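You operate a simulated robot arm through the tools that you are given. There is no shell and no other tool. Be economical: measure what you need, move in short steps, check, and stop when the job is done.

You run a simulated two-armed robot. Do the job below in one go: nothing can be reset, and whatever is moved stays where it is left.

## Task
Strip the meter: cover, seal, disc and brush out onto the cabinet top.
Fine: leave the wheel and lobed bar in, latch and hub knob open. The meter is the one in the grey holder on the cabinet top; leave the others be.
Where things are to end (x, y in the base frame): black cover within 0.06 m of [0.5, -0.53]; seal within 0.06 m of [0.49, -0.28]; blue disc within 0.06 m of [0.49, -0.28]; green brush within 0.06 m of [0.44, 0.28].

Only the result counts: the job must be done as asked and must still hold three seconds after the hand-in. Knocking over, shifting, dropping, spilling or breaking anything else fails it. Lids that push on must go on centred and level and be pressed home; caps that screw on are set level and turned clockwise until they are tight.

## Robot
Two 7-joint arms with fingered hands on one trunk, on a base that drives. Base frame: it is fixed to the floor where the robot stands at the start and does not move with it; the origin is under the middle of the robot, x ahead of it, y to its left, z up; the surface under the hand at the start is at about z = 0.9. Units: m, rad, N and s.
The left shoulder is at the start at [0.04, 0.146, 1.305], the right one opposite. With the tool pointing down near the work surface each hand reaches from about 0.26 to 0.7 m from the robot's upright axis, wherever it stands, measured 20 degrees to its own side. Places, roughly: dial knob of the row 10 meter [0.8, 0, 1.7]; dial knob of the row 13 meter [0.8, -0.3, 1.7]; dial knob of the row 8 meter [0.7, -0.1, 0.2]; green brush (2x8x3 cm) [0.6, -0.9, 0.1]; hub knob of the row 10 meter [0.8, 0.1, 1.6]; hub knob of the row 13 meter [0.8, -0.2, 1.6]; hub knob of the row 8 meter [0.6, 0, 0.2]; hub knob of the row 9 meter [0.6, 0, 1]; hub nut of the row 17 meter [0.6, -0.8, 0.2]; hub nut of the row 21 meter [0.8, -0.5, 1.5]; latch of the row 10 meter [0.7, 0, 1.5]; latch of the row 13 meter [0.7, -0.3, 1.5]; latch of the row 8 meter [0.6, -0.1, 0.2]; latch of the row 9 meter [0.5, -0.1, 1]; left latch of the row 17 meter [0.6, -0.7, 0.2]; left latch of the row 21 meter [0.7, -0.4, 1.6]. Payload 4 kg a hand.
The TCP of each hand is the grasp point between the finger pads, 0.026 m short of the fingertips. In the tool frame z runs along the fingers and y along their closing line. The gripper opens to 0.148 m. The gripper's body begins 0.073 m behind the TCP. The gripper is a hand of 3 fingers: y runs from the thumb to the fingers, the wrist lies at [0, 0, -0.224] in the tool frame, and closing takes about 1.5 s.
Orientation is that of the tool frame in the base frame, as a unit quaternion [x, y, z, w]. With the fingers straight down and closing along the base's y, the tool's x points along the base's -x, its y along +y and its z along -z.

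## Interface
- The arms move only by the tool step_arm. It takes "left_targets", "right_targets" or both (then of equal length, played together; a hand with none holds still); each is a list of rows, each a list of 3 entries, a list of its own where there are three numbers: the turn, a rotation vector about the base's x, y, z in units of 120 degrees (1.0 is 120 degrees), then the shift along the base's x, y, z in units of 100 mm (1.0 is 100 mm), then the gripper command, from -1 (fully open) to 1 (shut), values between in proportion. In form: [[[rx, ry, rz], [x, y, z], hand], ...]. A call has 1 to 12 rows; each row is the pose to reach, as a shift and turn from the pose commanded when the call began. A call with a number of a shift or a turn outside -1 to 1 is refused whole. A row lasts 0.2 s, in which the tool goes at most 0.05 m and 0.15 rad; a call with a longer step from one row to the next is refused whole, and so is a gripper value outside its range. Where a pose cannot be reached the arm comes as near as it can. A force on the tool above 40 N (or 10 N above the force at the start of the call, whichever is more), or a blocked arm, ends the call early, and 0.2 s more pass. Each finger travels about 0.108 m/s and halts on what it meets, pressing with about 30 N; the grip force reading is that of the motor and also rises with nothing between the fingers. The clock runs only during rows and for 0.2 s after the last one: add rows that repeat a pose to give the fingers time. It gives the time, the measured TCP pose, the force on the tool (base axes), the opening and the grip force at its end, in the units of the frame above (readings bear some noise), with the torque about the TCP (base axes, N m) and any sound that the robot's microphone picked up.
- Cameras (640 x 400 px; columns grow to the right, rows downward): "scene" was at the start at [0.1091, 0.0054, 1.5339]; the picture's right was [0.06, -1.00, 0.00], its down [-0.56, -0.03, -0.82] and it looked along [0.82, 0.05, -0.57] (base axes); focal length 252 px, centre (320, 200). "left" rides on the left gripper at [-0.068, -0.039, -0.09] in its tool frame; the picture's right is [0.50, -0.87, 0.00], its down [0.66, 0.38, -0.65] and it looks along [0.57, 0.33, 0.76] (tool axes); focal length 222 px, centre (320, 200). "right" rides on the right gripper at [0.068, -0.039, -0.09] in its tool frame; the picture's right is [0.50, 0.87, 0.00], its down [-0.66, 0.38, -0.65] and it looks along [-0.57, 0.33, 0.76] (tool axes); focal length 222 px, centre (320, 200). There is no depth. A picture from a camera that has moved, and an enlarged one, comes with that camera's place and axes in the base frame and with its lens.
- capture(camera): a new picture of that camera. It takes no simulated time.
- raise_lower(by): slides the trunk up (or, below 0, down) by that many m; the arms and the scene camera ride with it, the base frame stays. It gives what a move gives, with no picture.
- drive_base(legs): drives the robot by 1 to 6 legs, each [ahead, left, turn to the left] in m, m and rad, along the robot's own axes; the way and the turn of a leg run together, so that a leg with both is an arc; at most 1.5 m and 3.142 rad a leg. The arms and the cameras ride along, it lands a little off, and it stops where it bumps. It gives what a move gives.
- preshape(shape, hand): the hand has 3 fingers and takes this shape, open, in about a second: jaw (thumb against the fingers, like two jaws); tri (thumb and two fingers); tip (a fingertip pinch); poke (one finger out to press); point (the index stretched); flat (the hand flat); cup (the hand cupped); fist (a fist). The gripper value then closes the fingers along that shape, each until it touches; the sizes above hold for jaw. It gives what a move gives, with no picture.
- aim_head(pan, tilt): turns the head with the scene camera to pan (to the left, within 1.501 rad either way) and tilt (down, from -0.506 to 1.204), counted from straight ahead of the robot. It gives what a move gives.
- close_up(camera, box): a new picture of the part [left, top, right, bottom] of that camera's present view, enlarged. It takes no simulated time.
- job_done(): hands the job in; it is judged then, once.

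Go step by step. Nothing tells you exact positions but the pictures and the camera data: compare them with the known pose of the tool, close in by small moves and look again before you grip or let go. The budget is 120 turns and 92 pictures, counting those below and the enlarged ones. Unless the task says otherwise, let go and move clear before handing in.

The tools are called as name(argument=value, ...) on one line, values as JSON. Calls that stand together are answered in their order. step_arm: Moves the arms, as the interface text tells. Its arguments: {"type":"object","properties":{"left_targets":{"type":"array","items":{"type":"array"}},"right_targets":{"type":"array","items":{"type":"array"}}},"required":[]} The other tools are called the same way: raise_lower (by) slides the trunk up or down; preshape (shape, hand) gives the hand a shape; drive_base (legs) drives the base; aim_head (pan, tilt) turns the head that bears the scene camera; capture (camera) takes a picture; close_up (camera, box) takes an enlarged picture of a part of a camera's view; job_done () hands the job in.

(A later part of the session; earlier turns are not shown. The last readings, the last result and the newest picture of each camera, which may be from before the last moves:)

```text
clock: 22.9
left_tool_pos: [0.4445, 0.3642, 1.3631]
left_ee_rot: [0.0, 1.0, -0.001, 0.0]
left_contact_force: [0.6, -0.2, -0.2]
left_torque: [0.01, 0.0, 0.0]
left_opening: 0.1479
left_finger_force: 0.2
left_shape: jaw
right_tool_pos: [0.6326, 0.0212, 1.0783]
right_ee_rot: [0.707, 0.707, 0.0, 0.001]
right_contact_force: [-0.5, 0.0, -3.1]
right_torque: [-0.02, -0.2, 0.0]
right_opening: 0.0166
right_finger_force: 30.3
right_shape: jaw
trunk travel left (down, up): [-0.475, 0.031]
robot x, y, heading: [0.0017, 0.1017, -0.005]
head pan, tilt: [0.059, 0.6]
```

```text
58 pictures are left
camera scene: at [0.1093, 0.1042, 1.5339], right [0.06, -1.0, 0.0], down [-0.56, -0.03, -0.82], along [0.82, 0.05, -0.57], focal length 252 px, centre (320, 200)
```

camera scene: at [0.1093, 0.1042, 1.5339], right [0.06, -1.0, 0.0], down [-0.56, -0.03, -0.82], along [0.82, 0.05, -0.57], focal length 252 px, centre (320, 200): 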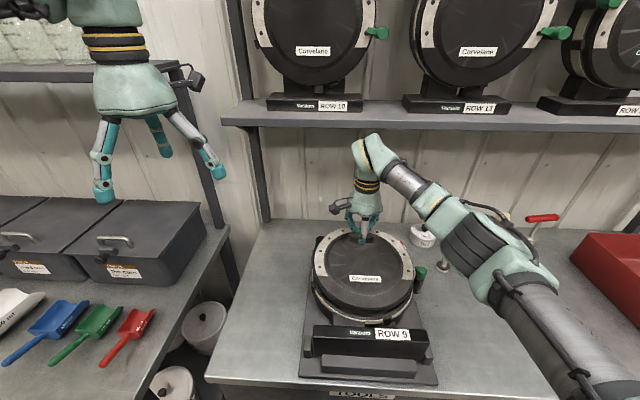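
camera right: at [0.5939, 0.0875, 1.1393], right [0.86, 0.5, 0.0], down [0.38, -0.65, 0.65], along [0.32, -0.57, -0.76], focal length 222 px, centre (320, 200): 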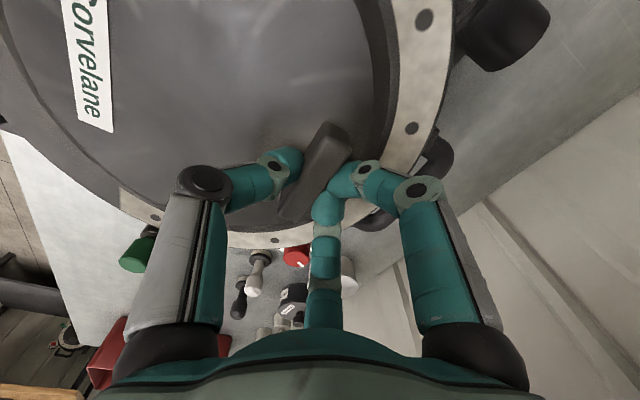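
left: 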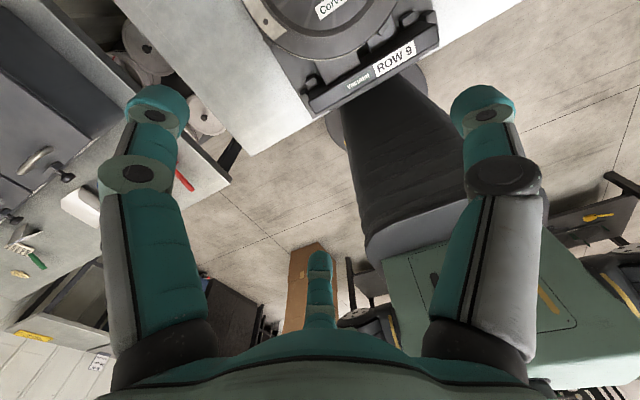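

The cover lifts cleanly (about 3 N). I'll lift more, draw back 4 cm, and drive right with it.

step_arm(right_targets=[[[0, 0, 0], [0, 0, 0.2], 1], [[0, 0, 0], [0, 0, 0.4], 1], [[0, 0, 0], [-0.1, 0, 0.6], 1], [[0, 0, 0], [-0.25, 0, 0.8], 1], [[0, 0, 0], [-0.4, 0, 0.8], 1], [[0, 0, 0], [-0.4, 0, 0.8], 1]])

drive_base(legs=[[0, -0.25, 0], [0, -0.265, 0]])

capture(camera="scene")

```text
clock: 24.3
left_tool_pos: [0.4445, 0.3634, 1.3623]
left_ee_rot: [0.001, 1.0, 0.0, 0.001]
left_contact_force: [0.3, -0.2, -0.5]
left_torque: [-0.03, 0.0, -0.01]
left_opening: 0.1481
left_finger_force: 0.0
left_shape: jaw
right_tool_pos: [0.5926, 0.022, 1.1569]
right_ee_rot: [0.707, 0.708, -0.001, 0.001]
right_contact_force: [0.6, -0.4, -3.0]
right_torque: [-0.06, -0.2, 0.0]
right_opening: 0.0167
right_finger_force: 29.9
right_shape: jaw
trunk travel left (down, up): [-0.475, 0.031]
robot x, y, heading: [0.0008, 0.0988, -0.003]
head pan, tilt: [0.059, 0.6]
```

```text
clock: 27.6
left_tool_pos: [0.4442, -0.1489, 1.3636]
left_ee_rot: [0.0, 1.0, 0.0, 0.0]
left_contact_force: [0.1, -0.4, -0.7]
left_torque: [-0.05, -0.01, 0.04]
left_opening: 0.1479
left_finger_force: 0.1
left_shape: jaw
right_tool_pos: [0.5929, -0.4912, 1.1582]
right_ee_rot: [0.707, 0.708, -0.002, 0.001]
right_contact_force: [0.3, 1.4, -3.6]
right_torque: [0.0, -0.23, 0.02]
right_opening: 0.0166
right_finger_force: 29.7
right_shape: jaw
trunk travel left (down, up): [-0.475, 0.031]
robot x, y, heading: [0.0007, -0.4165, -0.003]
head pan, tilt: [0.059, 0.6]
```

```text
57 pictures are left
camera scene: at [0.109, -0.4078, 1.5338], right [0.06, -1.0, 0.0], down [-0.56, -0.04, -0.82], along [0.82, 0.05, -0.57], focal length 252 px, centre (320, 200)
```

scene: 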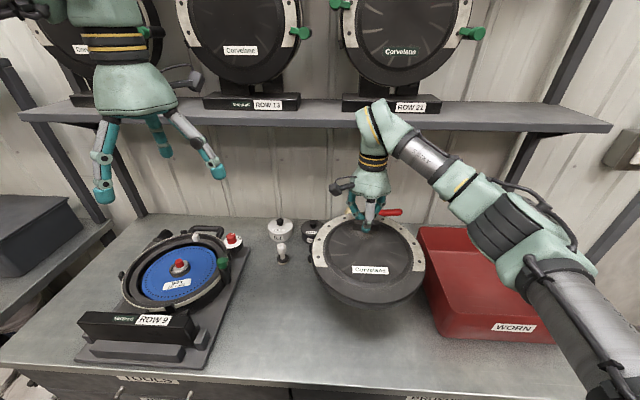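

The cover is off; disc with red hub knob is visible. I'll lower the cover at about [0.51, -0.51].

step_arm(right_targets=[[[0, 0, 0], [0, -0.18, -0.3], 1], [[0, 0, 0], [0, -0.18, -0.6], 1], [[0, 0, 0], [0, -0.18, -0.9], 1], [[0, 0, 0], [0, -0.18, -1], 1]])

step_arm(right_targets=[[[0, 0, 0], [0, 0, -0.1], 1], [[0, 0, 0], [0, 0, -0.2], 1], [[0, 0, 0], [0, 0, -0.3], 1], [[0, 0, 0], [0, 0, -0.35], 1], [[0, 0, 0], [0, 0, -0.4], 1]])

capture(camera="scene")

```text
clock: 28.6
left_tool_pos: [0.4437, -0.1507, 1.3639]
left_ee_rot: [0.0, 1.0, 0.0, -0.001]
left_contact_force: [1.1, 1.1, 0.2]
left_torque: [-0.01, 0.0, 0.0]
left_opening: 0.148
left_finger_force: 0.0
left_shape: jaw
right_tool_pos: [0.6141, -0.5193, 1.0649]
right_ee_rot: [0.703, 0.711, -0.003, -0.005]
right_contact_force: [0.3, -0.1, -3.0]
right_torque: [0.01, -0.2, -0.01]
right_opening: 0.0165
right_finger_force: 29.6
right_shape: jaw
right hand out of reach, approached as far as the arm can: row 1, 2, 3, 4
trunk travel left (down, up): [-0.475, 0.031]
robot x, y, heading: [-0.0033, -0.4173, 0.002]
head pan, tilt: [0.059, 0.6]
```

```text
clock: 29.8
left_tool_pos: [0.4439, -0.1499, 1.3632]
left_ee_rot: [0.0, 1.0, 0.0, 0.001]
left_contact_force: [-0.6, -1.4, -0.5]
left_torque: [0.01, 0.0, -0.04]
left_opening: 0.148
left_finger_force: 0.0
left_shape: jaw
right_tool_pos: [0.6271, -0.5241, 1.0279]
right_ee_rot: [0.704, 0.71, -0.001, -0.002]
right_contact_force: [0.6, 0.0, -3.3]
right_torque: [0.0, -0.21, 0.03]
right_opening: 0.0166
right_finger_force: 30.0
right_shape: jaw
right hand out of reach, approached as far as the arm can: row 1, 2, 3, 4, 5
trunk travel left (down, up): [-0.475, 0.031]
robot x, y, heading: [-0.0026, -0.4205, 0.001]
head pan, tilt: [0.059, 0.6]
```

```text
56 pictures are left
camera scene: at [0.1092, -0.4107, 1.5339], right [0.06, -1.0, 0.0], down [-0.56, -0.03, -0.82], along [0.82, 0.05, -0.57], focal length 252 px, centre (320, 200)
```

scene: 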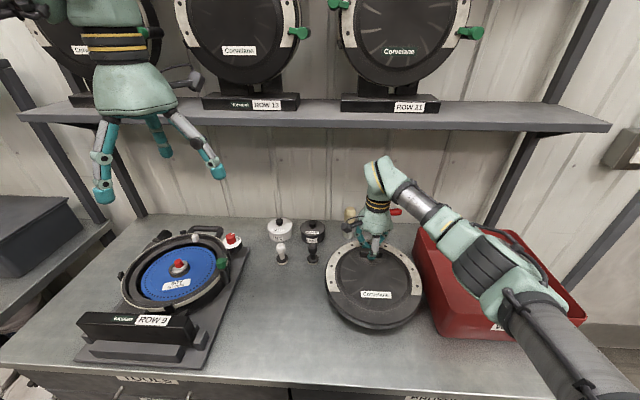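

The tilt limit of this arm pose pushes the hand outward, and the tray edge is close. I'll use the base to shift 4 cm back and 3.5 cm left, then the trunk to lower.

drive_base(legs=[[-0.04, 0.035, 0]])

raise_lower(by=-0.035)

close_up(camera="scene", box=[280, 180, 480, 360])

```text
clock: 30.7
left_tool_pos: [0.4131, -0.1227, 1.3603]
left_ee_rot: [0.0, 1.0, 0.004, -0.004]
left_contact_force: [-0.2, -1.0, -0.7]
left_torque: [0.08, 0.06, 0.04]
left_opening: 0.1479
left_finger_force: 0.1
left_shape: jaw
right_tool_pos: [0.5936, -0.4972, 1.0223]
right_ee_rot: [0.706, 0.709, -0.002, -0.006]
right_contact_force: [0.3, -0.4, -4.1]
right_torque: [0.05, -0.12, -0.04]
right_opening: 0.0168
right_finger_force: 30.0
right_shape: jaw
trunk travel left (down, up): [-0.475, 0.031]
robot x, y, heading: [-0.0379, -0.3806, -0.003]
head pan, tilt: [0.059, 0.6]
```

```text
clock: 31.5
left_tool_pos: [0.4043, -0.1164, 1.3281]
left_ee_rot: [0.001, 1.0, 0.0, 0.001]
left_contact_force: [-0.2, 1.3, 0.3]
left_torque: [0.0, -0.01, -0.02]
left_opening: 0.1477
left_finger_force: 0.1
left_shape: jaw
right_tool_pos: [0.5875, -0.4917, 0.9923]
right_ee_rot: [0.706, 0.708, -0.003, -0.001]
right_contact_force: [-0.4, 0.9, -3.0]
right_torque: [-0.05, -0.17, 0.0]
right_opening: 0.0166
right_finger_force: 30.0
right_shape: jaw
trunk travel left (down, up): [-0.44, 0.066]
robot x, y, heading: [-0.0395, -0.382, 0.0]
head pan, tilt: [0.059, 0.6]
```

```text
2.22 times, centred on (380, 270) of scene
camera zoom: at [0.0692, -0.3759, 1.4985], right [0.06, -1.0, 0.0], down [-0.56, -0.03, -0.83], along [0.82, 0.05, -0.56], focal length 560 px, centre (187, 44)
```

zoom: 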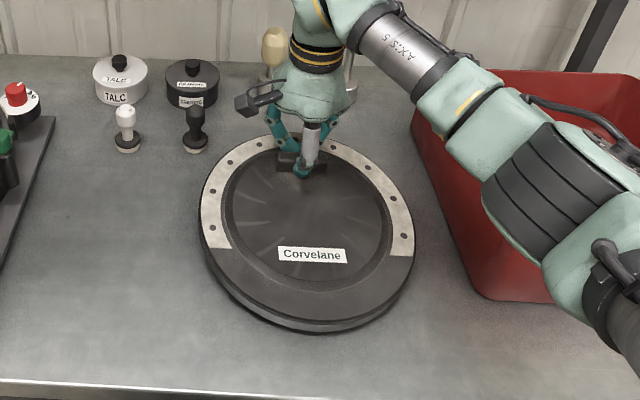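

Close to the table, clear of the tray. Lowering in small steps until the weight comes off.

raise_lower(by=-0.012)

raise_lower(by=-0.008)

close_up(camera="scene", box=[280, 180, 480, 360])

```text
clock: 32.1
left_tool_pos: [0.4054, -0.1167, 1.3159]
left_ee_rot: [0.001, 1.0, 0.0, 0.0]
left_contact_force: [-0.5, -0.3, -0.2]
left_torque: [-0.01, 0.0, -0.02]
left_opening: 0.1479
left_finger_force: 0.1
left_shape: jaw
right_tool_pos: [0.5874, -0.4926, 0.9786]
right_ee_rot: [0.706, 0.708, -0.003, -0.001]
right_contact_force: [0.4, -0.7, -2.9]
right_torque: [0.01, -0.12, 0.02]
right_opening: 0.0165
right_finger_force: 29.7
right_shape: jaw
trunk travel left (down, up): [-0.428, 0.078]
robot x, y, heading: [-0.0399, -0.3833, -0.001]
head pan, tilt: [0.059, 0.6]
```

```text
clock: 32.7
left_tool_pos: [0.4058, -0.1171, 1.3074]
left_ee_rot: [0.001, 1.0, 0.0, 0.0]
left_contact_force: [0.4, -0.5, 0.3]
left_torque: [0.02, 0.0, -0.01]
left_opening: 0.1478
left_finger_force: 0.0
left_shape: jaw
right_tool_pos: [0.5866, -0.4925, 0.9711]
right_ee_rot: [0.706, 0.708, -0.003, -0.003]
right_contact_force: [1.4, -0.9, -1.2]
right_torque: [-0.03, 0.0, -0.04]
right_opening: 0.0164
right_finger_force: 29.8
right_shape: jaw
trunk travel left (down, up): [-0.42, 0.086]
robot x, y, heading: [-0.0392, -0.3807, -0.0]
head pan, tilt: [0.059, 0.6]
```

```text
2.22 times, centred on (380, 270) of scene
camera zoom: at [0.0702, -0.3762, 1.4782], right [0.06, -1.0, 0.0], down [-0.56, -0.03, -0.82], along [0.82, 0.05, -0.57], focal length 560 px, centre (187, 44)
```

zoom: 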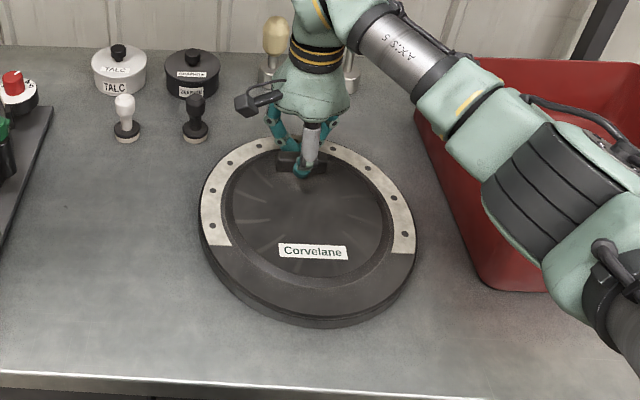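

It touches down. A last 4 mm, then release and rise.

raise_lower(by=-0.004)

step_arm(right_targets=[[[0, 0, 0], [0, 0, 0], 0.6], [[0, 0, 0], [0, 0, 0], 0.3], [[0, 0, 0], [0, 0, 0], 0], [[0, 0, 0], [0, 0, 0], -0.1], [[0, 0, 0], [0, 0, 0], -0.1]])

raise_lower(by=0.12)

capture(camera="scene")

```text
clock: 33.2
left_tool_pos: [0.4044, -0.1177, 1.3035]
left_ee_rot: [0.001, 1.0, 0.0, 0.0]
left_contact_force: [-0.2, 0.0, 0.2]
left_torque: [-0.02, 0.01, 0.0]
left_opening: 0.1481
left_finger_force: 0.2
left_shape: jaw
right_tool_pos: [0.5869, -0.4917, 0.968]
right_ee_rot: [0.706, 0.708, -0.003, -0.002]
right_contact_force: [-0.1, -0.1, -1.2]
right_torque: [-0.01, 0.11, 0.02]
right_opening: 0.0166
right_finger_force: 29.7
right_shape: jaw
trunk travel left (down, up): [-0.416, 0.09]
robot x, y, heading: [-0.042, -0.3799, -0.005]
head pan, tilt: [0.059, 0.6]
```

```text
clock: 34.4
left_tool_pos: [0.4054, -0.1173, 1.3041]
left_ee_rot: [0.0, 1.0, 0.0, 0.0]
left_contact_force: [0.4, -0.5, -0.9]
left_torque: [0.02, 0.01, -0.01]
left_opening: 0.1479
left_finger_force: 0.2
left_shape: jaw
right_tool_pos: [0.5863, -0.4907, 0.9691]
right_ee_rot: [0.706, 0.708, -0.002, -0.003]
right_contact_force: [0.4, 0.1, -0.7]
right_torque: [0.02, 0.0, 0.0]
right_opening: 0.0806
right_finger_force: 0.1
right_shape: jaw
trunk travel left (down, up): [-0.416, 0.09]
robot x, y, heading: [-0.0379, -0.3808, 0.001]
head pan, tilt: [0.059, 0.6]
```

```text
clock: 35.7
left_tool_pos: [0.4046, -0.1177, 1.3935]
left_ee_rot: [0.001, 1.0, 0.001, 0.0]
left_contact_force: [0.0, -0.1, 0.2]
left_torque: [-0.02, 0.0, 0.03]
left_opening: 0.1478
left_finger_force: 0.0
left_shape: jaw
right_tool_pos: [0.5863, -0.4919, 1.0578]
right_ee_rot: [0.705, 0.709, -0.003, -0.001]
right_contact_force: [0.5, 0.1, 0.2]
right_torque: [0.0, -0.01, 0.01]
right_opening: 0.0809
right_finger_force: 0.0
right_shape: jaw
right hand out of reach, approached as far as the arm can: row 1
trunk travel left (down, up): [-0.506, 0.0]
robot x, y, heading: [-0.0401, -0.379, -0.001]
head pan, tilt: [0.059, 0.6]
```

```text
53 pictures are left
camera scene: at [0.0693, -0.3763, 1.5637], right [0.06, -1.0, 0.0], down [-0.56, -0.03, -0.82], along [0.82, 0.05, -0.57], focal length 252 px, centre (320, 200)
```

scene: 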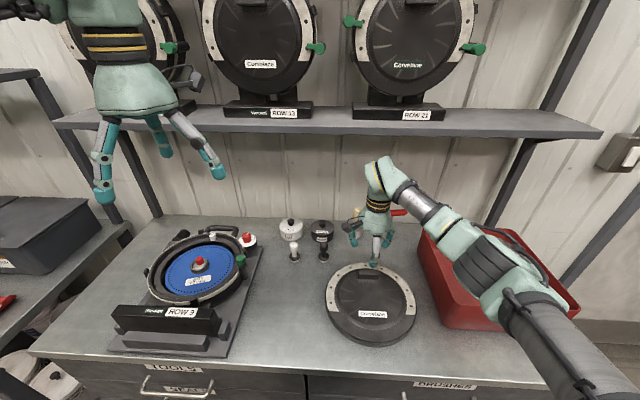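

The cover lies at about [0.507, -0.49]. Next: raise and unrotate the right hand, drive back, and look at the hub.

step_arm(right_targets=[[[0, 0, 0], [0, 0, 0.4], 0], [[0, 0, 0.07], [0, 0, 0.8], 0], [[0, 0, 0.14], [-0.3, 0, 1], 0], [[0, 0, 0.21], [-0.6, 0, 1], 0], [[0, 0, 0.28], [-0.9, 0, 1], 0], [[0, 0, 0.35], [-1, 0, 1], 0], [[0, 0, 0.42], [-1, 0, 1], 0], [[0, 0, 0.49], [-1, 0, 1], 0], [[0, 0, 0.56], [-1, 0, 1], 0], [[0, 0, 0.63], [-1, 0, 1], 0], [[0, 0, 0.7], [-1, 0, 1], 0], [[0, 0, 0.75], [-1, 0, 1], 0]])

drive_base(legs=[[0.04, 0.42, 0]])

capture(camera="right")

close_up(camera="scene", box=[240, 200, 440, 350])

```text
clock: 38.3
left_tool_pos: [0.4039, -0.1158, 1.3933]
left_ee_rot: [0.001, 1.0, 0.0, -0.001]
left_contact_force: [0.4, 0.1, 0.3]
left_torque: [0.01, -0.04, -0.01]
left_opening: 0.1478
left_finger_force: 0.2
left_shape: jaw
right_tool_pos: [0.4879, -0.4907, 1.1583]
right_ee_rot: [-0.004, 1.0, -0.003, 0.001]
right_contact_force: [0.0, 0.4, 0.3]
right_torque: [0.01, 0.0, -0.01]
right_opening: 0.0745
right_finger_force: 0.0
right_shape: jaw
trunk travel left (down, up): [-0.506, 0.0]
robot x, y, heading: [-0.0418, -0.3823, -0.002]
head pan, tilt: [0.059, 0.6]
```

```text
clock: 40.9
left_tool_pos: [0.4453, 0.3022, 1.3937]
left_ee_rot: [0.001, 1.0, 0.002, 0.0]
left_contact_force: [0.1, 0.0, 0.1]
left_torque: [-0.01, 0.0, 0.02]
left_opening: 0.1477
left_finger_force: 0.1
left_shape: jaw
right_tool_pos: [0.5281, -0.0734, 1.1571]
right_ee_rot: [-0.002, 1.0, -0.001, 0.001]
right_contact_force: [0.0, -0.4, -0.6]
right_torque: [0.0, -0.01, 0.01]
right_opening: 0.0745
right_finger_force: 0.2
right_shape: jaw
trunk travel left (down, up): [-0.506, 0.0]
robot x, y, heading: [-0.001, 0.0407, -0.005]
head pan, tilt: [0.059, 0.6]
```

```text
52 pictures are left
camera right: at [0.4607, -0.1129, 1.2486], right [-0.5, 0.86, 0.0], down [0.65, 0.38, 0.65], along [0.57, 0.33, -0.76], focal length 222 px, centre (320, 200)
```

right: 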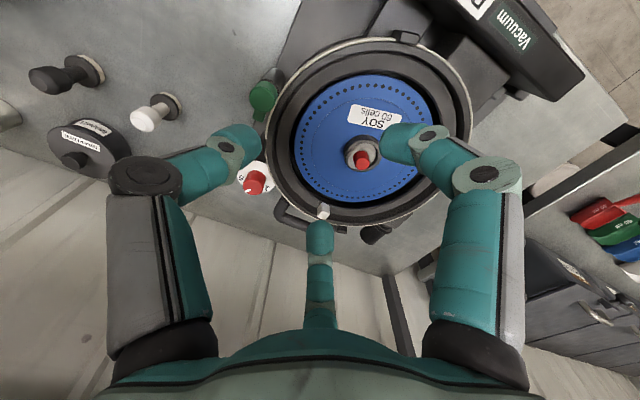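

```text
2.67 times, centred on (340, 275) of scene
camera zoom: at [0.1101, 0.0416, 1.5634], right [0.06, -1.0, 0.0], down [-0.56, -0.03, -0.83], along [0.82, 0.05, -0.56], focal length 672 px, centre (267, 0)
```

zoom: 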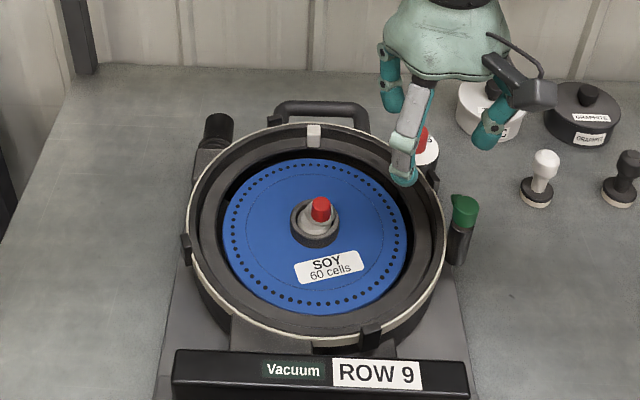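

The disc (r≈0.097) sits under a hub with a red lever/knob; a black ring with a white tab at the far side is likely the seal. Zooming in.

close_up(camera="scene", box=[295, 225, 415, 320])

close_up(camera="right", box=[260, 25, 480, 230])

```text
4.21 times, centred on (355, 272) of scene
camera zoom: at [0.1101, 0.0416, 1.5634], right [0.06, -1.0, 0.0], down [-0.56, -0.03, -0.83], along [0.82, 0.05, -0.56], focal length 1060 px, centre (173, -105)
```

zoom: 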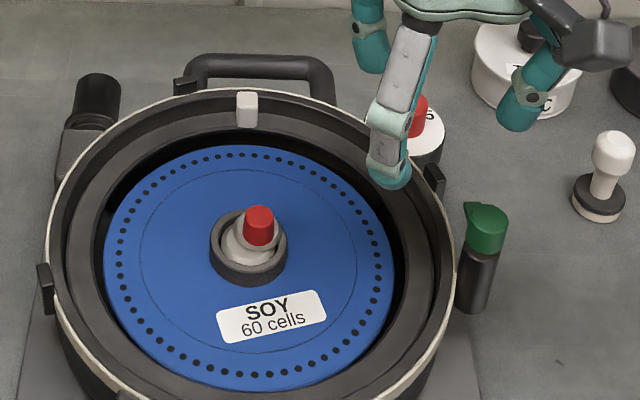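

```text
1.95 times, centred on (370, 128) of right
camera zoom: at [0.4607, -0.1129, 1.2486], right [-0.5, 0.86, 0.0], down [0.65, 0.38, 0.65], along [0.57, 0.33, -0.76], focal length 433 px, centre (222, 342)
```

zoom: 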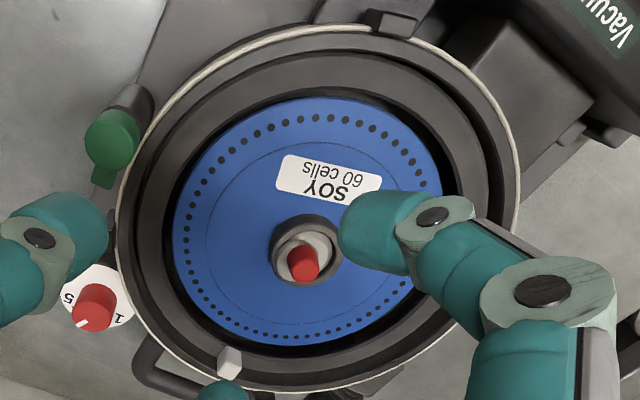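

Red hub knob top is at about [0.565, 0.010, 0.991]; seal tab at about [0.672, 0.018, 0.985]. A tighter zoom on the hub and tab.

close_up(camera="scene", box=[330, 260, 375, 295])

close_up(camera="scene", box=[345, 235, 405, 265])

```text
11.43 times, centred on (352, 278) of scene
camera zoom: at [0.1101, 0.0416, 1.5634], right [0.06, -1.0, 0.0], down [-0.56, -0.03, -0.83], along [0.82, 0.05, -0.56], focal length 2879 px, centre (-51, -686)
```

zoom: 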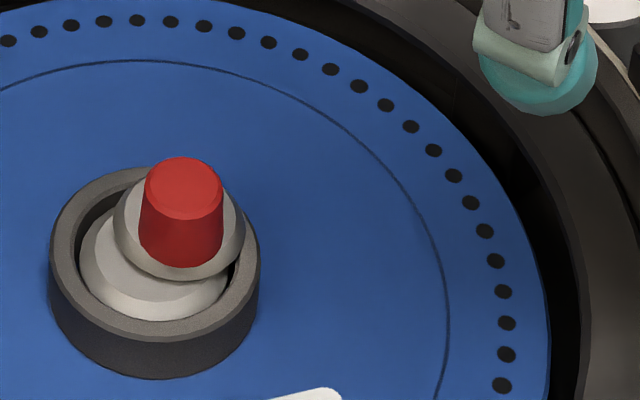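

```text
10.67 times, centred on (375, 250) of scene
camera zoom: at [0.1101, 0.0416, 1.5634], right [0.06, -1.0, 0.0], down [-0.56, -0.03, -0.83], along [0.82, 0.05, -0.56], focal length 2687 px, centre (-267, -333)
```

zoom: 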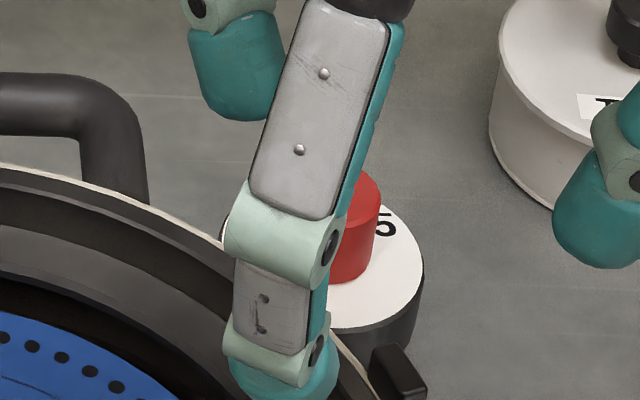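

The hub has a flange with the red knob set off-centre, overhanging the disc collar. One more zoom from the wrist to read the offset.

close_up(camera="right", box=[340, 132, 388, 162])

```text
13.33 times, centred on (364, 147) of right
camera zoom: at [0.4607, -0.1129, 1.2486], right [-0.5, 0.86, 0.0], down [0.65, 0.38, 0.65], along [0.57, 0.33, -0.76], focal length 2962 px, centre (-267, 907)
```

zoom: 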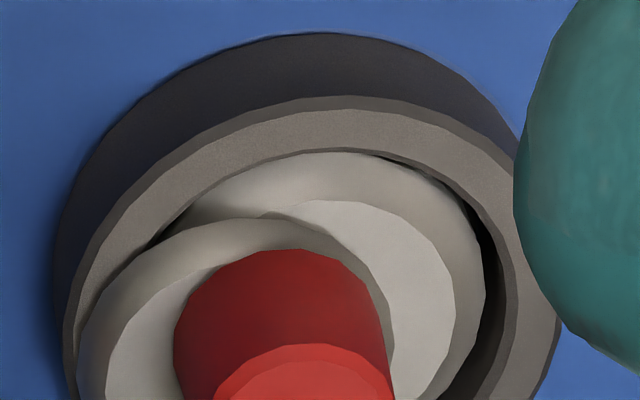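

The flange is offset about 7 mm to -y, overhanging the disc collar. I'll bring the hand over the red knob and see how it moves.

step_arm(right_targets=[[[0, 0, 0], [0.15, 0.4, 0], 0], [[0, 0, 0], [0.37, 0.83, 0], 0], [[0, 0, 0], [0.37, 0.83, -0.4], 0], [[0, 0, 0], [0.37, 0.83, -0.8], 0], [[0, 0, 0], [0.37, 0.83, -1], 0], [[0, 0, 0], [0.37, 0.83, -1], 0]])

step_arm(right_targets=[[[0, 0, 0], [0, 0, -0.2], 0], [[0, 0, 0], [0, 0, -0.2], 0]])

capture(camera="right")

close_up(camera="scene", box=[295, 215, 415, 310])

```text
clock: 42.3
left_tool_pos: [0.4451, 0.3016, 1.3932]
left_ee_rot: [0.002, 1.0, 0.001, 0.0]
left_contact_force: [-0.3, -0.3, -0.6]
left_torque: [-0.01, -0.01, 0.04]
left_opening: 0.1477
left_finger_force: 0.0
left_shape: jaw
right_tool_pos: [0.5649, 0.0117, 1.0577]
right_ee_rot: [-0.002, 1.0, -0.002, 0.001]
right_contact_force: [0.1, -0.8, 0.1]
right_torque: [-0.02, 0.01, 0.02]
right_opening: 0.0743
right_finger_force: 0.1
right_shape: jaw
trunk travel left (down, up): [-0.506, 0.0]
robot x, y, heading: [0.0011, 0.0391, -0.004]
head pan, tilt: [0.059, 0.6]
```

```text
clock: 42.9
left_tool_pos: [0.4458, 0.3045, 1.3933]
left_ee_rot: [0.002, 1.0, 0.001, 0.001]
left_contact_force: [1.0, -0.3, -0.4]
left_torque: [0.0, 0.0, 0.0]
left_opening: 0.1479
left_finger_force: 0.0
left_shape: jaw
right_tool_pos: [0.5652, 0.012, 1.0375]
right_ee_rot: [-0.001, 1.0, -0.003, 0.001]
right_contact_force: [0.1, -0.7, 0.2]
right_torque: [-0.01, -0.02, -0.02]
right_opening: 0.0743
right_finger_force: 0.2
right_shape: jaw
trunk travel left (down, up): [-0.506, 0.0]
robot x, y, heading: [0.0027, 0.0377, -0.003]
head pan, tilt: [0.059, 0.6]
```

```text
45 pictures are left
camera right: at [0.4978, -0.0281, 1.1289], right [-0.5, 0.86, 0.0], down [0.65, 0.38, 0.65], along [0.57, 0.32, -0.76], focal length 222 px, centre (320, 200)
```

right: 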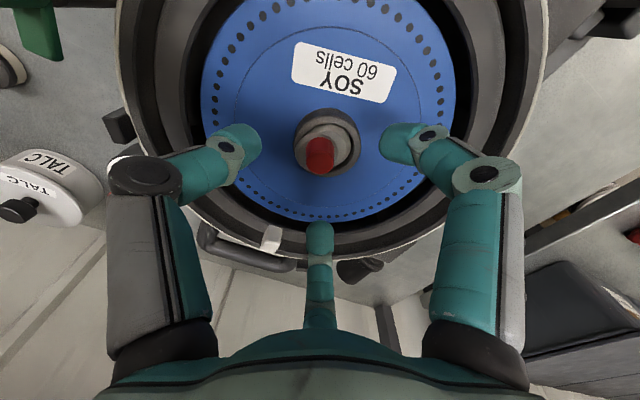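

```text
4.21 times, centred on (355, 262) of scene
camera zoom: at [0.1103, 0.0444, 1.5634], right [0.06, -1.0, 0.0], down [-0.56, -0.03, -0.82], along [0.82, 0.05, -0.57], focal length 1060 px, centre (173, -63)
```

zoom: 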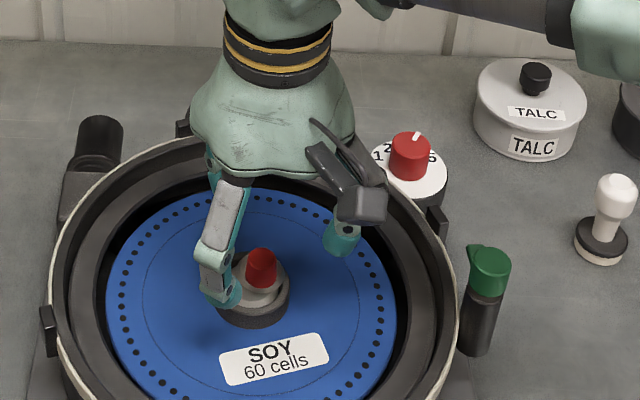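

The fingers straddle the red knob. Lowering 3 cm and closing.

step_arm(right_targets=[[[0, 0, 0], [0.03, 0, -0.2], 0], [[0, 0, 0], [0.03, 0, -0.32], 0.2], [[0, 0, 0], [0.03, 0, -0.32], 0.5], [[0, 0, 0], [0.03, 0, -0.32], 0.75], [[0, 0, 0], [0.03, 0, -0.32], 0.9], [[0, 0, 0], [0.03, 0, -0.32], 1], [[0, 0, 0], [0.03, 0, -0.32], 1]])

close_up(camera="scene", box=[325, 240, 395, 290])

```text
clock: 44.5
left_tool_pos: [0.4457, 0.3033, 1.3933]
left_ee_rot: [0.002, 1.0, 0.0, 0.0]
left_contact_force: [-0.7, -0.6, -0.3]
left_torque: [-0.01, 0.01, -0.02]
left_opening: 0.1479
left_finger_force: 0.1
left_shape: jaw
right_tool_pos: [0.5683, 0.0124, 1.0055]
right_ee_rot: [-0.002, 1.0, -0.003, 0.001]
right_contact_force: [3.5, 1.4, 5.0]
right_torque: [0.14, -0.43, 0.02]
right_opening: 0.0185
right_finger_force: 29.8
right_shape: jaw
trunk travel left (down, up): [-0.506, 0.0]
robot x, y, heading: [0.0014, 0.0411, -0.001]
head pan, tilt: [0.059, 0.6]
```

```text
8.00 times, centred on (360, 265) of scene
camera zoom: at [0.1104, 0.0446, 1.5634], right [0.06, -1.0, 0.0], down [-0.56, -0.03, -0.82], along [0.82, 0.05, -0.57], focal length 2015 px, centre (0, -320)
```

zoom: 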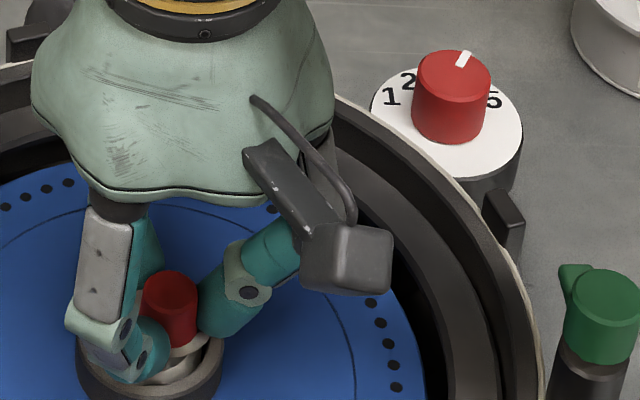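

The red knob is gripped. First test: a gentle 5 mm push to +y.

step_arm(right_targets=[[[0, 0, 0], [0, 0.025, 0], 1], [[0, 0, 0], [0, 0.05, 0], 1], [[0, 0, 0], [0, 0.05, 0], 1]])

```text
clock: 45.3
left_tool_pos: [0.445, 0.3012, 1.3933]
left_ee_rot: [0.002, 1.0, 0.0, 0.0]
left_contact_force: [0.3, 0.0, 0.2]
left_torque: [-0.03, 0.02, 0.01]
left_opening: 0.1477
left_finger_force: 0.1
left_shape: jaw
right_tool_pos: [0.5686, 0.0168, 1.0051]
right_ee_rot: [-0.002, 1.0, -0.002, 0.001]
right_contact_force: [2.0, -7.6, 8.4]
right_torque: [-0.22, -0.34, 0.02]
right_opening: 0.0185
right_finger_force: 30.2
right_shape: jaw
trunk travel left (down, up): [-0.506, 0.0]
robot x, y, heading: [0.0001, 0.0353, 0.0]
head pan, tilt: [0.059, 0.6]
```

Mild resistance only (≈8 N). Go back and test a rotation instead, clockwise 34°.

step_arm(right_targets=[[[0, 0, 0], [0, -0.04, 0], 1], [[0, 0, -0.07], [0, -0.04, 0], 1], [[0, 0, -0.14], [0, -0.04, 0], 1], [[0, 0, -0.21], [0, -0.04, 0], 1], [[0, 0, -0.28], [0, -0.04, 0], 1]])

close_up(camera="scene", box=[325, 240, 395, 290])

```text
clock: 46.5
left_tool_pos: [0.4462, 0.3021, 1.3929]
left_ee_rot: [0.001, 1.0, 0.001, -0.001]
left_contact_force: [-0.9, 0.2, 0.2]
left_torque: [-0.04, -0.02, 0.0]
left_opening: 0.148
left_finger_force: 0.0
left_shape: jaw
right_tool_pos: [0.5683, 0.0125, 1.0048]
right_ee_rot: [0.29, 0.957, -0.003, 0.0]
right_contact_force: [6.7, -2.0, 5.8]
right_torque: [0.04, -0.28, 0.13]
right_opening: 0.0179
right_finger_force: 29.5
right_shape: jaw
trunk travel left (down, up): [-0.506, 0.0]
robot x, y, heading: [0.0029, 0.0412, -0.002]
head pan, tilt: [0.059, 0.6]
```

```text
8.00 times, centred on (360, 265) of scene
camera zoom: at [0.111, 0.0434, 1.5634], right [0.06, -1.0, 0.0], down [-0.56, -0.03, -0.82], along [0.82, 0.05, -0.57], focal length 2015 px, centre (0, -320)
```

zoom: 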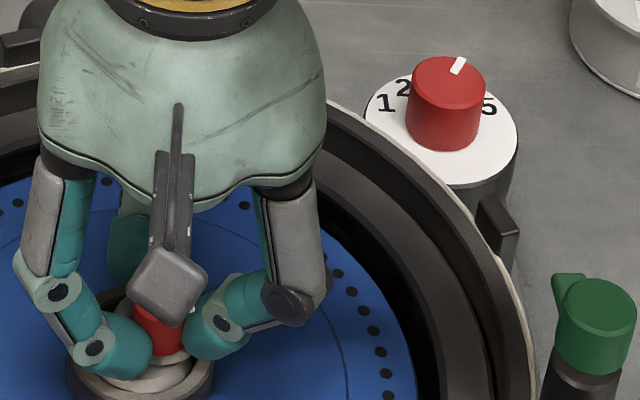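

Low torque; continue clockwise and then check the flange.

step_arm(right_targets=[[[0, 0, -0.07], [0, 0, 0], 1], [[0, 0, -0.14], [0, 0, 0], 1], [[0, 0, -0.21], [0, 0, 0], 1], [[0, 0, -0.28], [0, 0, 0], 1], [[0, 0, -0.35], [0, 0, 0], 1], [[0, 0, -0.42], [0, 0, 0], 1]])

close_up(camera="scene", box=[325, 245, 385, 295])

```text
clock: 47.8
left_tool_pos: [0.4399, 0.3009, 1.3952]
left_ee_rot: [0.003, 1.0, 0.001, 0.002]
left_contact_force: [0.5, 0.3, -0.2]
left_torque: [-0.04, 0.0, 0.02]
left_opening: 0.148
left_finger_force: 0.0
left_shape: jaw
right_tool_pos: [0.5749, 0.0072, 1.0037]
right_ee_rot: [0.632, 0.774, -0.018, -0.023]
right_contact_force: [-21.9, -20.1, 5.9]
right_torque: [-0.58, 0.66, 0.47]
right_opening: 0.0131
right_finger_force: 30.1
right_shape: jaw
right hand out of reach, approached as far as the arm can: row 5, 6
trunk travel left (down, up): [-0.506, 0.0]
robot x, y, heading: [0.0038, 0.0419, -0.007]
head pan, tilt: [0.059, 0.6]
stopped in row 6 (right hand): the force on the tool passed its limit at 59 N (the readings are from after the stop); the commanded pose is now the measured one
```

```text
8.00 times, centred on (355, 270) of scene
camera zoom: at [0.1033, 0.0429, 1.5639], right [0.06, -1.0, 0.0], down [-0.56, -0.03, -0.83], along [0.83, 0.05, -0.56], focal length 2015 px, centre (40, -360)
```

zoom: 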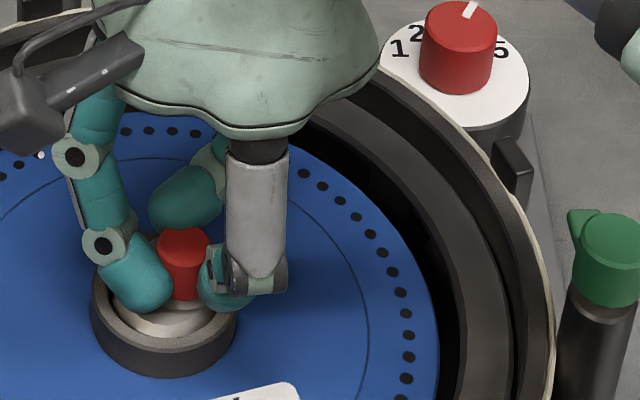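

The arm hit its rotation limit and pushed. I'll release, rise a little, turn back to about 0° and look at the knob.

step_arm(right_targets=[[[0, 0, 0], [0, 0, 0], 0.5], [[0, 0, 0], [0, 0, 0], 0.2], [[0, 0, 0], [0, 0, 0.1], 0], [[0, 0, 0.07], [-0.02, 0, 0.4], 0], [[0, 0, 0.14], [-0.05, 0.05, 0.5], 0], [[0, 0, 0.21], [-0.07, 0.05, 0.5], 0], [[0, 0, 0.28], [-0.07, 0.05, 0.5], 0], [[0, 0, 0.35], [-0.07, 0.05, 0.5], 0], [[0, 0, 0.42], [-0.07, 0.05, 0.5], 0], [[0, 0, 0.49], [-0.07, 0.05, 0.5], 0], [[0, 0, 0.56], [-0.07, 0.05, 0.5], 0], [[0, 0, 0.62], [-0.07, 0.05, 0.5], 0]])

close_up(camera="scene", box=[325, 255, 385, 305])

close_up(camera="right", box=[230, 60, 410, 210])

```text
clock: 50.4
left_tool_pos: [0.4458, 0.3023, 1.3922]
left_ee_rot: [0.001, 1.0, 0.0, 0.0]
left_contact_force: [1.2, 0.3, -0.5]
left_torque: [0.01, 0.01, -0.01]
left_opening: 0.1478
left_finger_force: 0.0
left_shape: jaw
right_tool_pos: [0.5728, 0.0162, 1.053]
right_ee_rot: [0.031, 0.999, -0.025, -0.01]
right_contact_force: [-0.3, 0.9, -0.6]
right_torque: [-0.01, -0.01, -0.03]
right_opening: 0.0737
right_finger_force: 0.1
right_shape: jaw
trunk travel left (down, up): [-0.506, 0.0]
robot x, y, heading: [0.0035, 0.0368, -0.003]
head pan, tilt: [0.059, 0.6]
```

```text
8.00 times, centred on (355, 280) of scene
camera zoom: at [0.1102, 0.0441, 1.5634], right [0.06, -1.0, 0.0], down [-0.56, -0.03, -0.82], along [0.82, 0.05, -0.57], focal length 2015 px, centre (40, -440)
```

zoom: 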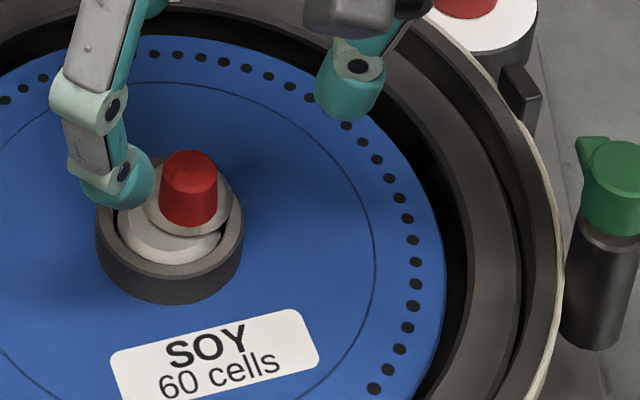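

```text
2.67 times, centred on (320, 135) of right
camera zoom: at [0.5055, -0.0151, 1.147], right [-0.45, 0.89, -0.04], down [0.69, 0.37, 0.62], along [0.57, 0.25, -0.78], focal length 592 px, centre (320, 373)
```

zoom: 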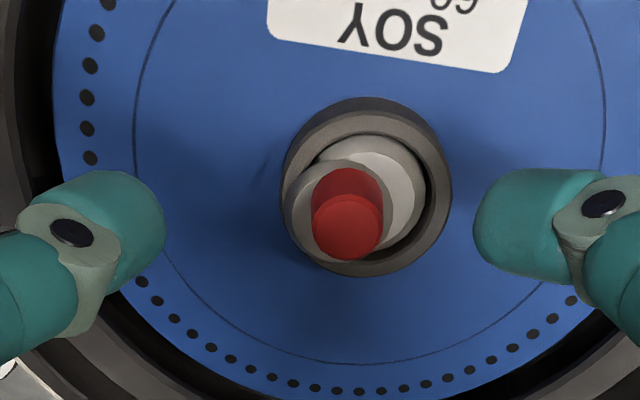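

Clockwise did not move it. I'll level the hand, regrip, and turn counter-clockwise.

step_arm(right_targets=[[[0.024, -0.01, 0.03], [-0.04, -0.04, -0.1], 0], [[0.024, -0.01, 0.03], [-0.04, -0.04, -0.35], 0], [[0.024, -0.01, 0.03], [-0.04, -0.04, -0.48], 0.3], [[0.024, -0.01, 0.03], [-0.04, -0.04, -0.48], 0.6], [[0.024, -0.01, 0.03], [-0.04, -0.04, -0.48], 0.9], [[0.024, -0.01, 0.03], [-0.04, -0.04, -0.48], 1], [[0.024, -0.01, 0.03], [-0.04, -0.04, -0.48], 1]])

step_arm(right_targets=[[[0, 0, 0.07], [0, 0, 0], 1], [[0, 0, 0.14], [0, 0, 0], 1], [[0, 0, 0.21], [0, 0, 0], 1], [[0, 0, 0.28], [0, 0, 0], 1], [[0, 0, 0.35], [0, 0, 0], 1]])

close_up(camera="scene", box=[325, 250, 385, 300])

```text
clock: 52.0
left_tool_pos: [0.446, 0.3037, 1.3914]
left_ee_rot: [0.002, 1.0, 0.0, 0.0]
left_contact_force: [-0.2, 0.0, 0.4]
left_torque: [-0.03, 0.02, 0.01]
left_opening: 0.1479
left_finger_force: 0.0
left_shape: jaw
right_tool_pos: [0.57, 0.0136, 1.0055]
right_ee_rot: [0.0, 1.0, 0.0, 0.003]
right_contact_force: [4.5, 5.8, 10.0]
right_torque: [0.41, -0.55, -0.04]
right_opening: 0.0127
right_finger_force: 29.9
right_shape: jaw
trunk travel left (down, up): [-0.506, 0.0]
robot x, y, heading: [-0.0015, 0.0388, -0.002]
head pan, tilt: [0.059, 0.6]
```

```text
clock: 53.2
left_tool_pos: [0.4439, 0.3039, 1.3921]
left_ee_rot: [0.001, 1.0, 0.0, -0.001]
left_contact_force: [0.6, 0.3, -0.4]
left_torque: [0.0, -0.03, -0.02]
left_opening: 0.148
left_finger_force: 0.1
left_shape: jaw
right_tool_pos: [0.5681, 0.0133, 1.0055]
right_ee_rot: [-0.358, 0.934, 0.001, 0.003]
right_contact_force: [7.3, 8.9, 18.5]
right_torque: [0.82, -0.39, -0.07]
right_opening: 0.0126
right_finger_force: 30.5
right_shape: jaw
trunk travel left (down, up): [-0.506, 0.0]
robot x, y, heading: [0.0068, 0.0367, -0.005]
head pan, tilt: [0.059, 0.6]
```

```text
8.00 times, centred on (355, 275) of scene
camera zoom: at [0.1088, 0.046, 1.5635], right [0.06, -1.0, 0.0], down [-0.56, -0.03, -0.83], along [0.82, 0.05, -0.56], focal length 2015 px, centre (40, -400)
```

zoom: 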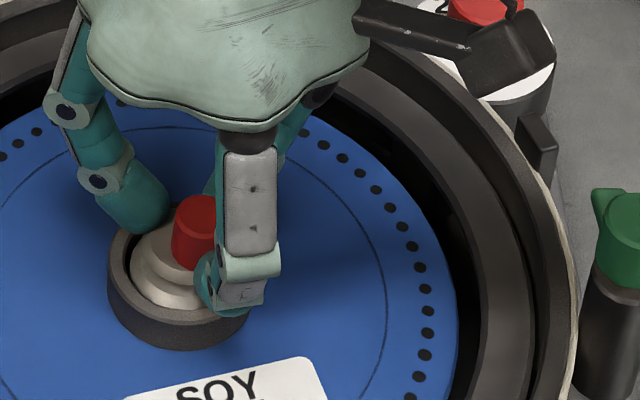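

Rotation slips both ways, yet the earlier +y push moved the hand freely with only 8 N, so the knob probably slides. I'll regrip at 0° and slide it 8 mm to +y, then release and look.

step_arm(right_targets=[[[0, 0, 0], [0, 0, 0], 0.5], [[0, 0, 0], [0, 0, 0.03], 0.1], [[0, 0, -0.07], [0, 0, 0.03], 0.1], [[0, 0, -0.14], [0, 0, 0.03], 0.1], [[0, 0, -0.21], [0, 0, 0.03], 0.1], [[0, 0, -0.28], [0, 0, 0.03], 0.1], [[0, 0, -0.35], [0, 0, 0.03], 0.1], [[0, 0, -0.35], [0, 0, 0.03], 0.5], [[0, 0, -0.35], [0, 0, 0.03], 0.8], [[0, 0, -0.35], [0, 0, 0.03], 1], [[0, 0, -0.35], [0, 0, 0.03], 1], [[0, 0, -0.35], [0, 0, 0.03], 1]])

step_arm(right_targets=[[[0, 0, 0], [0, 0.03, 0], 1], [[0, 0, 0], [0, 0.06, 0], 1], [[0, 0, 0], [0, 0.08, 0], 1], [[0, 0, 0], [0, 0.08, 0], 1]])

close_up(camera="scene", box=[325, 250, 385, 300])

```text
clock: 55.8
left_tool_pos: [0.4461, 0.3037, 1.3934]
left_ee_rot: [0.002, 1.0, 0.0, 0.0]
left_contact_force: [0.3, 0.5, 0.3]
left_torque: [0.03, -0.05, 0.01]
left_opening: 0.1481
left_finger_force: 0.0
left_shape: jaw
right_tool_pos: [0.5693, 0.0131, 1.008]
right_ee_rot: [-0.001, 1.0, 0.0, 0.002]
right_contact_force: [1.4, 4.6, 2.9]
right_torque: [0.35, -0.08, 0.03]
right_opening: 0.0147
right_finger_force: 30.4
right_shape: jaw
trunk travel left (down, up): [-0.506, 0.0]
robot x, y, heading: [-0.0002, 0.0358, -0.003]
head pan, tilt: [0.059, 0.6]
```

```text
clock: 56.8
left_tool_pos: [0.4465, 0.3005, 1.3942]
left_ee_rot: [0.002, 1.0, 0.001, 0.0]
left_contact_force: [0.5, -0.4, -0.1]
left_torque: [0.01, 0.0, 0.01]
left_opening: 0.1477
left_finger_force: 0.1
left_shape: jaw
right_tool_pos: [0.5697, 0.0172, 1.0079]
right_ee_rot: [0.002, 1.0, 0.0, 0.003]
right_contact_force: [4.5, -9.1, 5.0]
right_torque: [-0.14, 0.01, 0.05]
right_opening: 0.014
right_finger_force: 29.5
right_shape: jaw
trunk travel left (down, up): [-0.506, 0.0]
robot x, y, heading: [-0.0021, 0.0399, -0.002]
head pan, tilt: [0.059, 0.6]
```

```text
8.00 times, centred on (355, 275) of scene
camera zoom: at [0.1104, 0.042, 1.5634], right [0.06, -1.0, 0.0], down [-0.56, -0.03, -0.82], along [0.82, 0.05, -0.57], focal length 2015 px, centre (40, -400)
```

zoom: 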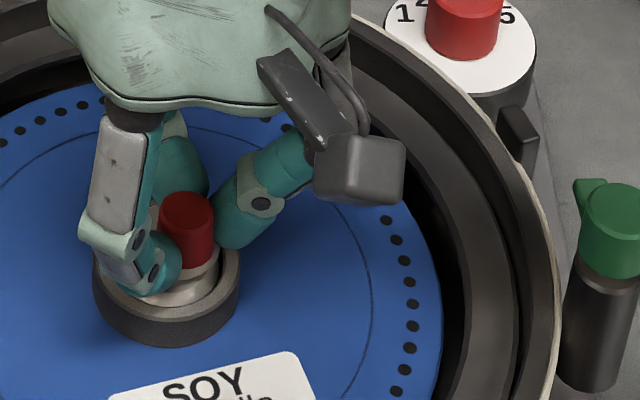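

The knob hasn't slid radially. It may be a crank/eccentric, so a tangential move (±x) is the test. Trying +x.

step_arm(right_targets=[[[0, 0, 0], [0, -0.05, 0], 1], [[0, 0, 0], [0.03, -0.05, 0], 1], [[0, 0, 0], [0.06, -0.04, 0], 1], [[0, 0, 0], [0.08, -0.03, 0], 1], [[0, 0, 0], [0.08, -0.03, 0], 1]])

step_arm(right_targets=[[[0, 0, 0], [-0.04, 0, 0], 1], [[0, 0, 0], [-0.08, 0, 0], 1], [[0, 0, 0], [-0.12, 0, 0], 1], [[0, 0, 0], [-0.16, 0, 0], 1], [[0, 0, 0], [-0.16, 0, 0], 1]])

close_up(camera="scene", box=[325, 250, 385, 300])

```text
clock: 58.0
left_tool_pos: [0.4425, 0.302, 1.3934]
left_ee_rot: [0.001, 1.0, 0.001, 0.001]
left_contact_force: [-0.1, 0.2, -0.8]
left_torque: [0.0, -0.02, -0.01]
left_opening: 0.1481
left_finger_force: 0.0
left_shape: jaw
right_tool_pos: [0.5721, 0.0169, 1.008]
right_ee_rot: [0.001, 1.0, 0.0, -0.001]
right_contact_force: [-17.5, -2.6, 2.1]
right_torque: [0.04, 0.49, 0.0]
right_opening: 0.0139
right_finger_force: 30.3
right_shape: jaw
trunk travel left (down, up): [-0.506, 0.0]
robot x, y, heading: [-0.0026, 0.0406, -0.001]
head pan, tilt: [0.059, 0.6]
```

```text
clock: 59.2
left_tool_pos: [0.4475, 0.3006, 1.3932]
left_ee_rot: [0.002, 1.0, 0.001, -0.001]
left_contact_force: [0.0, -0.2, -0.1]
left_torque: [-0.01, 0.01, -0.03]
left_opening: 0.1479
left_finger_force: 0.1
left_shape: jaw
right_tool_pos: [0.5627, 0.0132, 1.006]
right_ee_rot: [0.001, 1.0, -0.001, 0.001]
right_contact_force: [7.6, -8.0, -0.1]
right_torque: [-0.23, -0.05, 0.1]
right_opening: 0.0121
right_finger_force: 30.6
right_shape: jaw
trunk travel left (down, up): [-0.506, 0.0]
robot x, y, heading: [-0.0009, 0.0373, -0.003]
head pan, tilt: [0.059, 0.6]
```

```text
8.00 times, centred on (355, 275) of scene
camera zoom: at [0.1124, 0.0423, 1.5632], right [0.06, -1.0, 0.0], down [-0.57, -0.03, -0.82], along [0.82, 0.05, -0.57], focal length 2015 px, centre (40, -400)
```

zoom: 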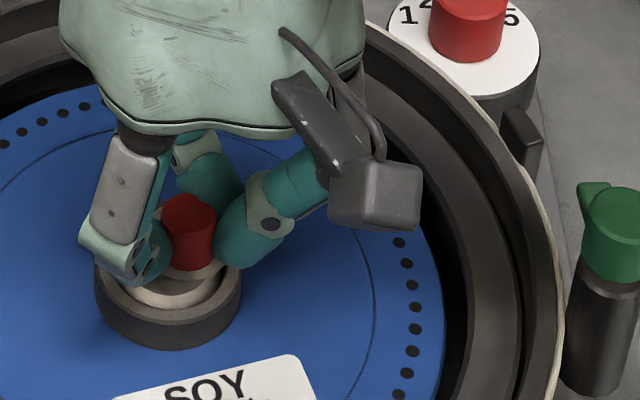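

Friction on the round knob is weak, so I need a firm tangential push. I'll turn the hand to +90° (two fingers on -x, thumb on +x), regrip, then push along x both ways.

step_arm(right_targets=[[[0, 0, 0], [0.02, 0, 0], 0.5], [[0, 0, 0.05], [0.07, 0.02, 0.02], 0.1], [[0, 0, 0.12], [0.07, 0.02, 0.02], 0.1], [[0, 0, 0.19], [0.07, 0.02, 0.02], 0.1], [[0, 0, 0.26], [0.07, 0.02, 0.02], 0.1], [[0, 0, 0.33], [0.07, 0.02, 0.02], 0.1], [[0, 0, 0.4], [0.07, 0.02, 0.02], 0.1], [[0, 0, 0.47], [0.07, 0.02, 0.02], 0.1], [[0, 0, 0.54], [0.07, 0.02, 0.02], 0.1], [[0, 0, 0.61], [0.07, 0.02, 0.02], 0.1], [[0, 0, 0.68], [0.07, 0.02, 0.02], 0.1], [[0, 0, 0.75], [0.07, 0.02, 0.02], 0.1]])

step_arm(right_targets=[[[0, 0, 0], [0, 0, 0], 0.4], [[0, 0, 0], [0, 0, 0], 0.7], [[0, 0, 0], [0, 0, 0], 0.9], [[0, 0, 0], [0, 0, 0], 1], [[0, 0, 0], [0, 0, 0], 1]])

close_up(camera="scene", box=[325, 250, 385, 300])

```text
clock: 61.8
left_tool_pos: [0.4457, 0.3036, 1.393]
left_ee_rot: [0.001, 1.0, 0.001, -0.001]
left_contact_force: [0.8, 0.1, 0.3]
left_torque: [0.0, 0.01, 0.01]
left_opening: 0.1479
left_finger_force: 0.0
left_shape: jaw
right_tool_pos: [0.5673, 0.0193, 1.0084]
right_ee_rot: [0.708, -0.706, 0.0, 0.0]
right_contact_force: [-0.5, 0.4, 0.3]
right_torque: [0.0, -0.01, -0.01]
right_opening: 0.0663
right_finger_force: 0.1
right_shape: jaw
trunk travel left (down, up): [-0.506, 0.0]
robot x, y, heading: [-0.0007, 0.0423, -0.002]
head pan, tilt: [0.059, 0.6]
```

```text
clock: 63.0
left_tool_pos: [0.4449, 0.3031, 1.3927]
left_ee_rot: [0.001, 1.0, 0.001, 0.0]
left_contact_force: [0.4, 0.4, 0.2]
left_torque: [-0.03, 0.0, 0.0]
left_opening: 0.1479
left_finger_force: 0.1
left_shape: jaw
right_tool_pos: [0.5671, 0.0186, 1.008]
right_ee_rot: [-0.707, 0.707, 0.0, 0.001]
right_contact_force: [-0.7, -1.1, 0.4]
right_torque: [0.03, 0.04, 0.04]
right_opening: 0.0124
right_finger_force: 29.8
right_shape: jaw
trunk travel left (down, up): [-0.506, 0.0]
robot x, y, heading: [0.0003, 0.0401, -0.0]
head pan, tilt: [0.059, 0.6]
```

```text
8.00 times, centred on (355, 275) of scene
camera zoom: at [0.1102, 0.044, 1.5634], right [0.06, -1.0, 0.0], down [-0.56, -0.03, -0.82], along [0.82, 0.05, -0.57], focal length 2015 px, centre (40, -400)
```

zoom: 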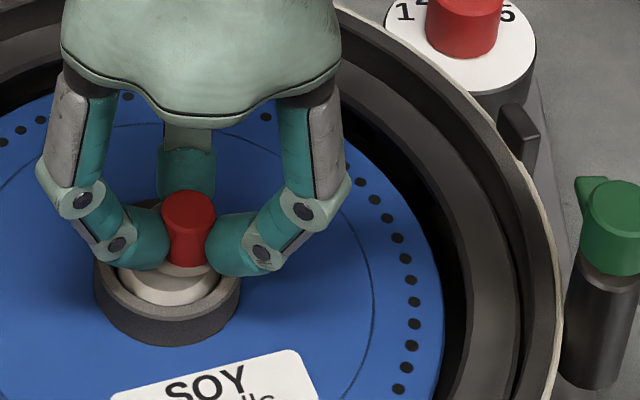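

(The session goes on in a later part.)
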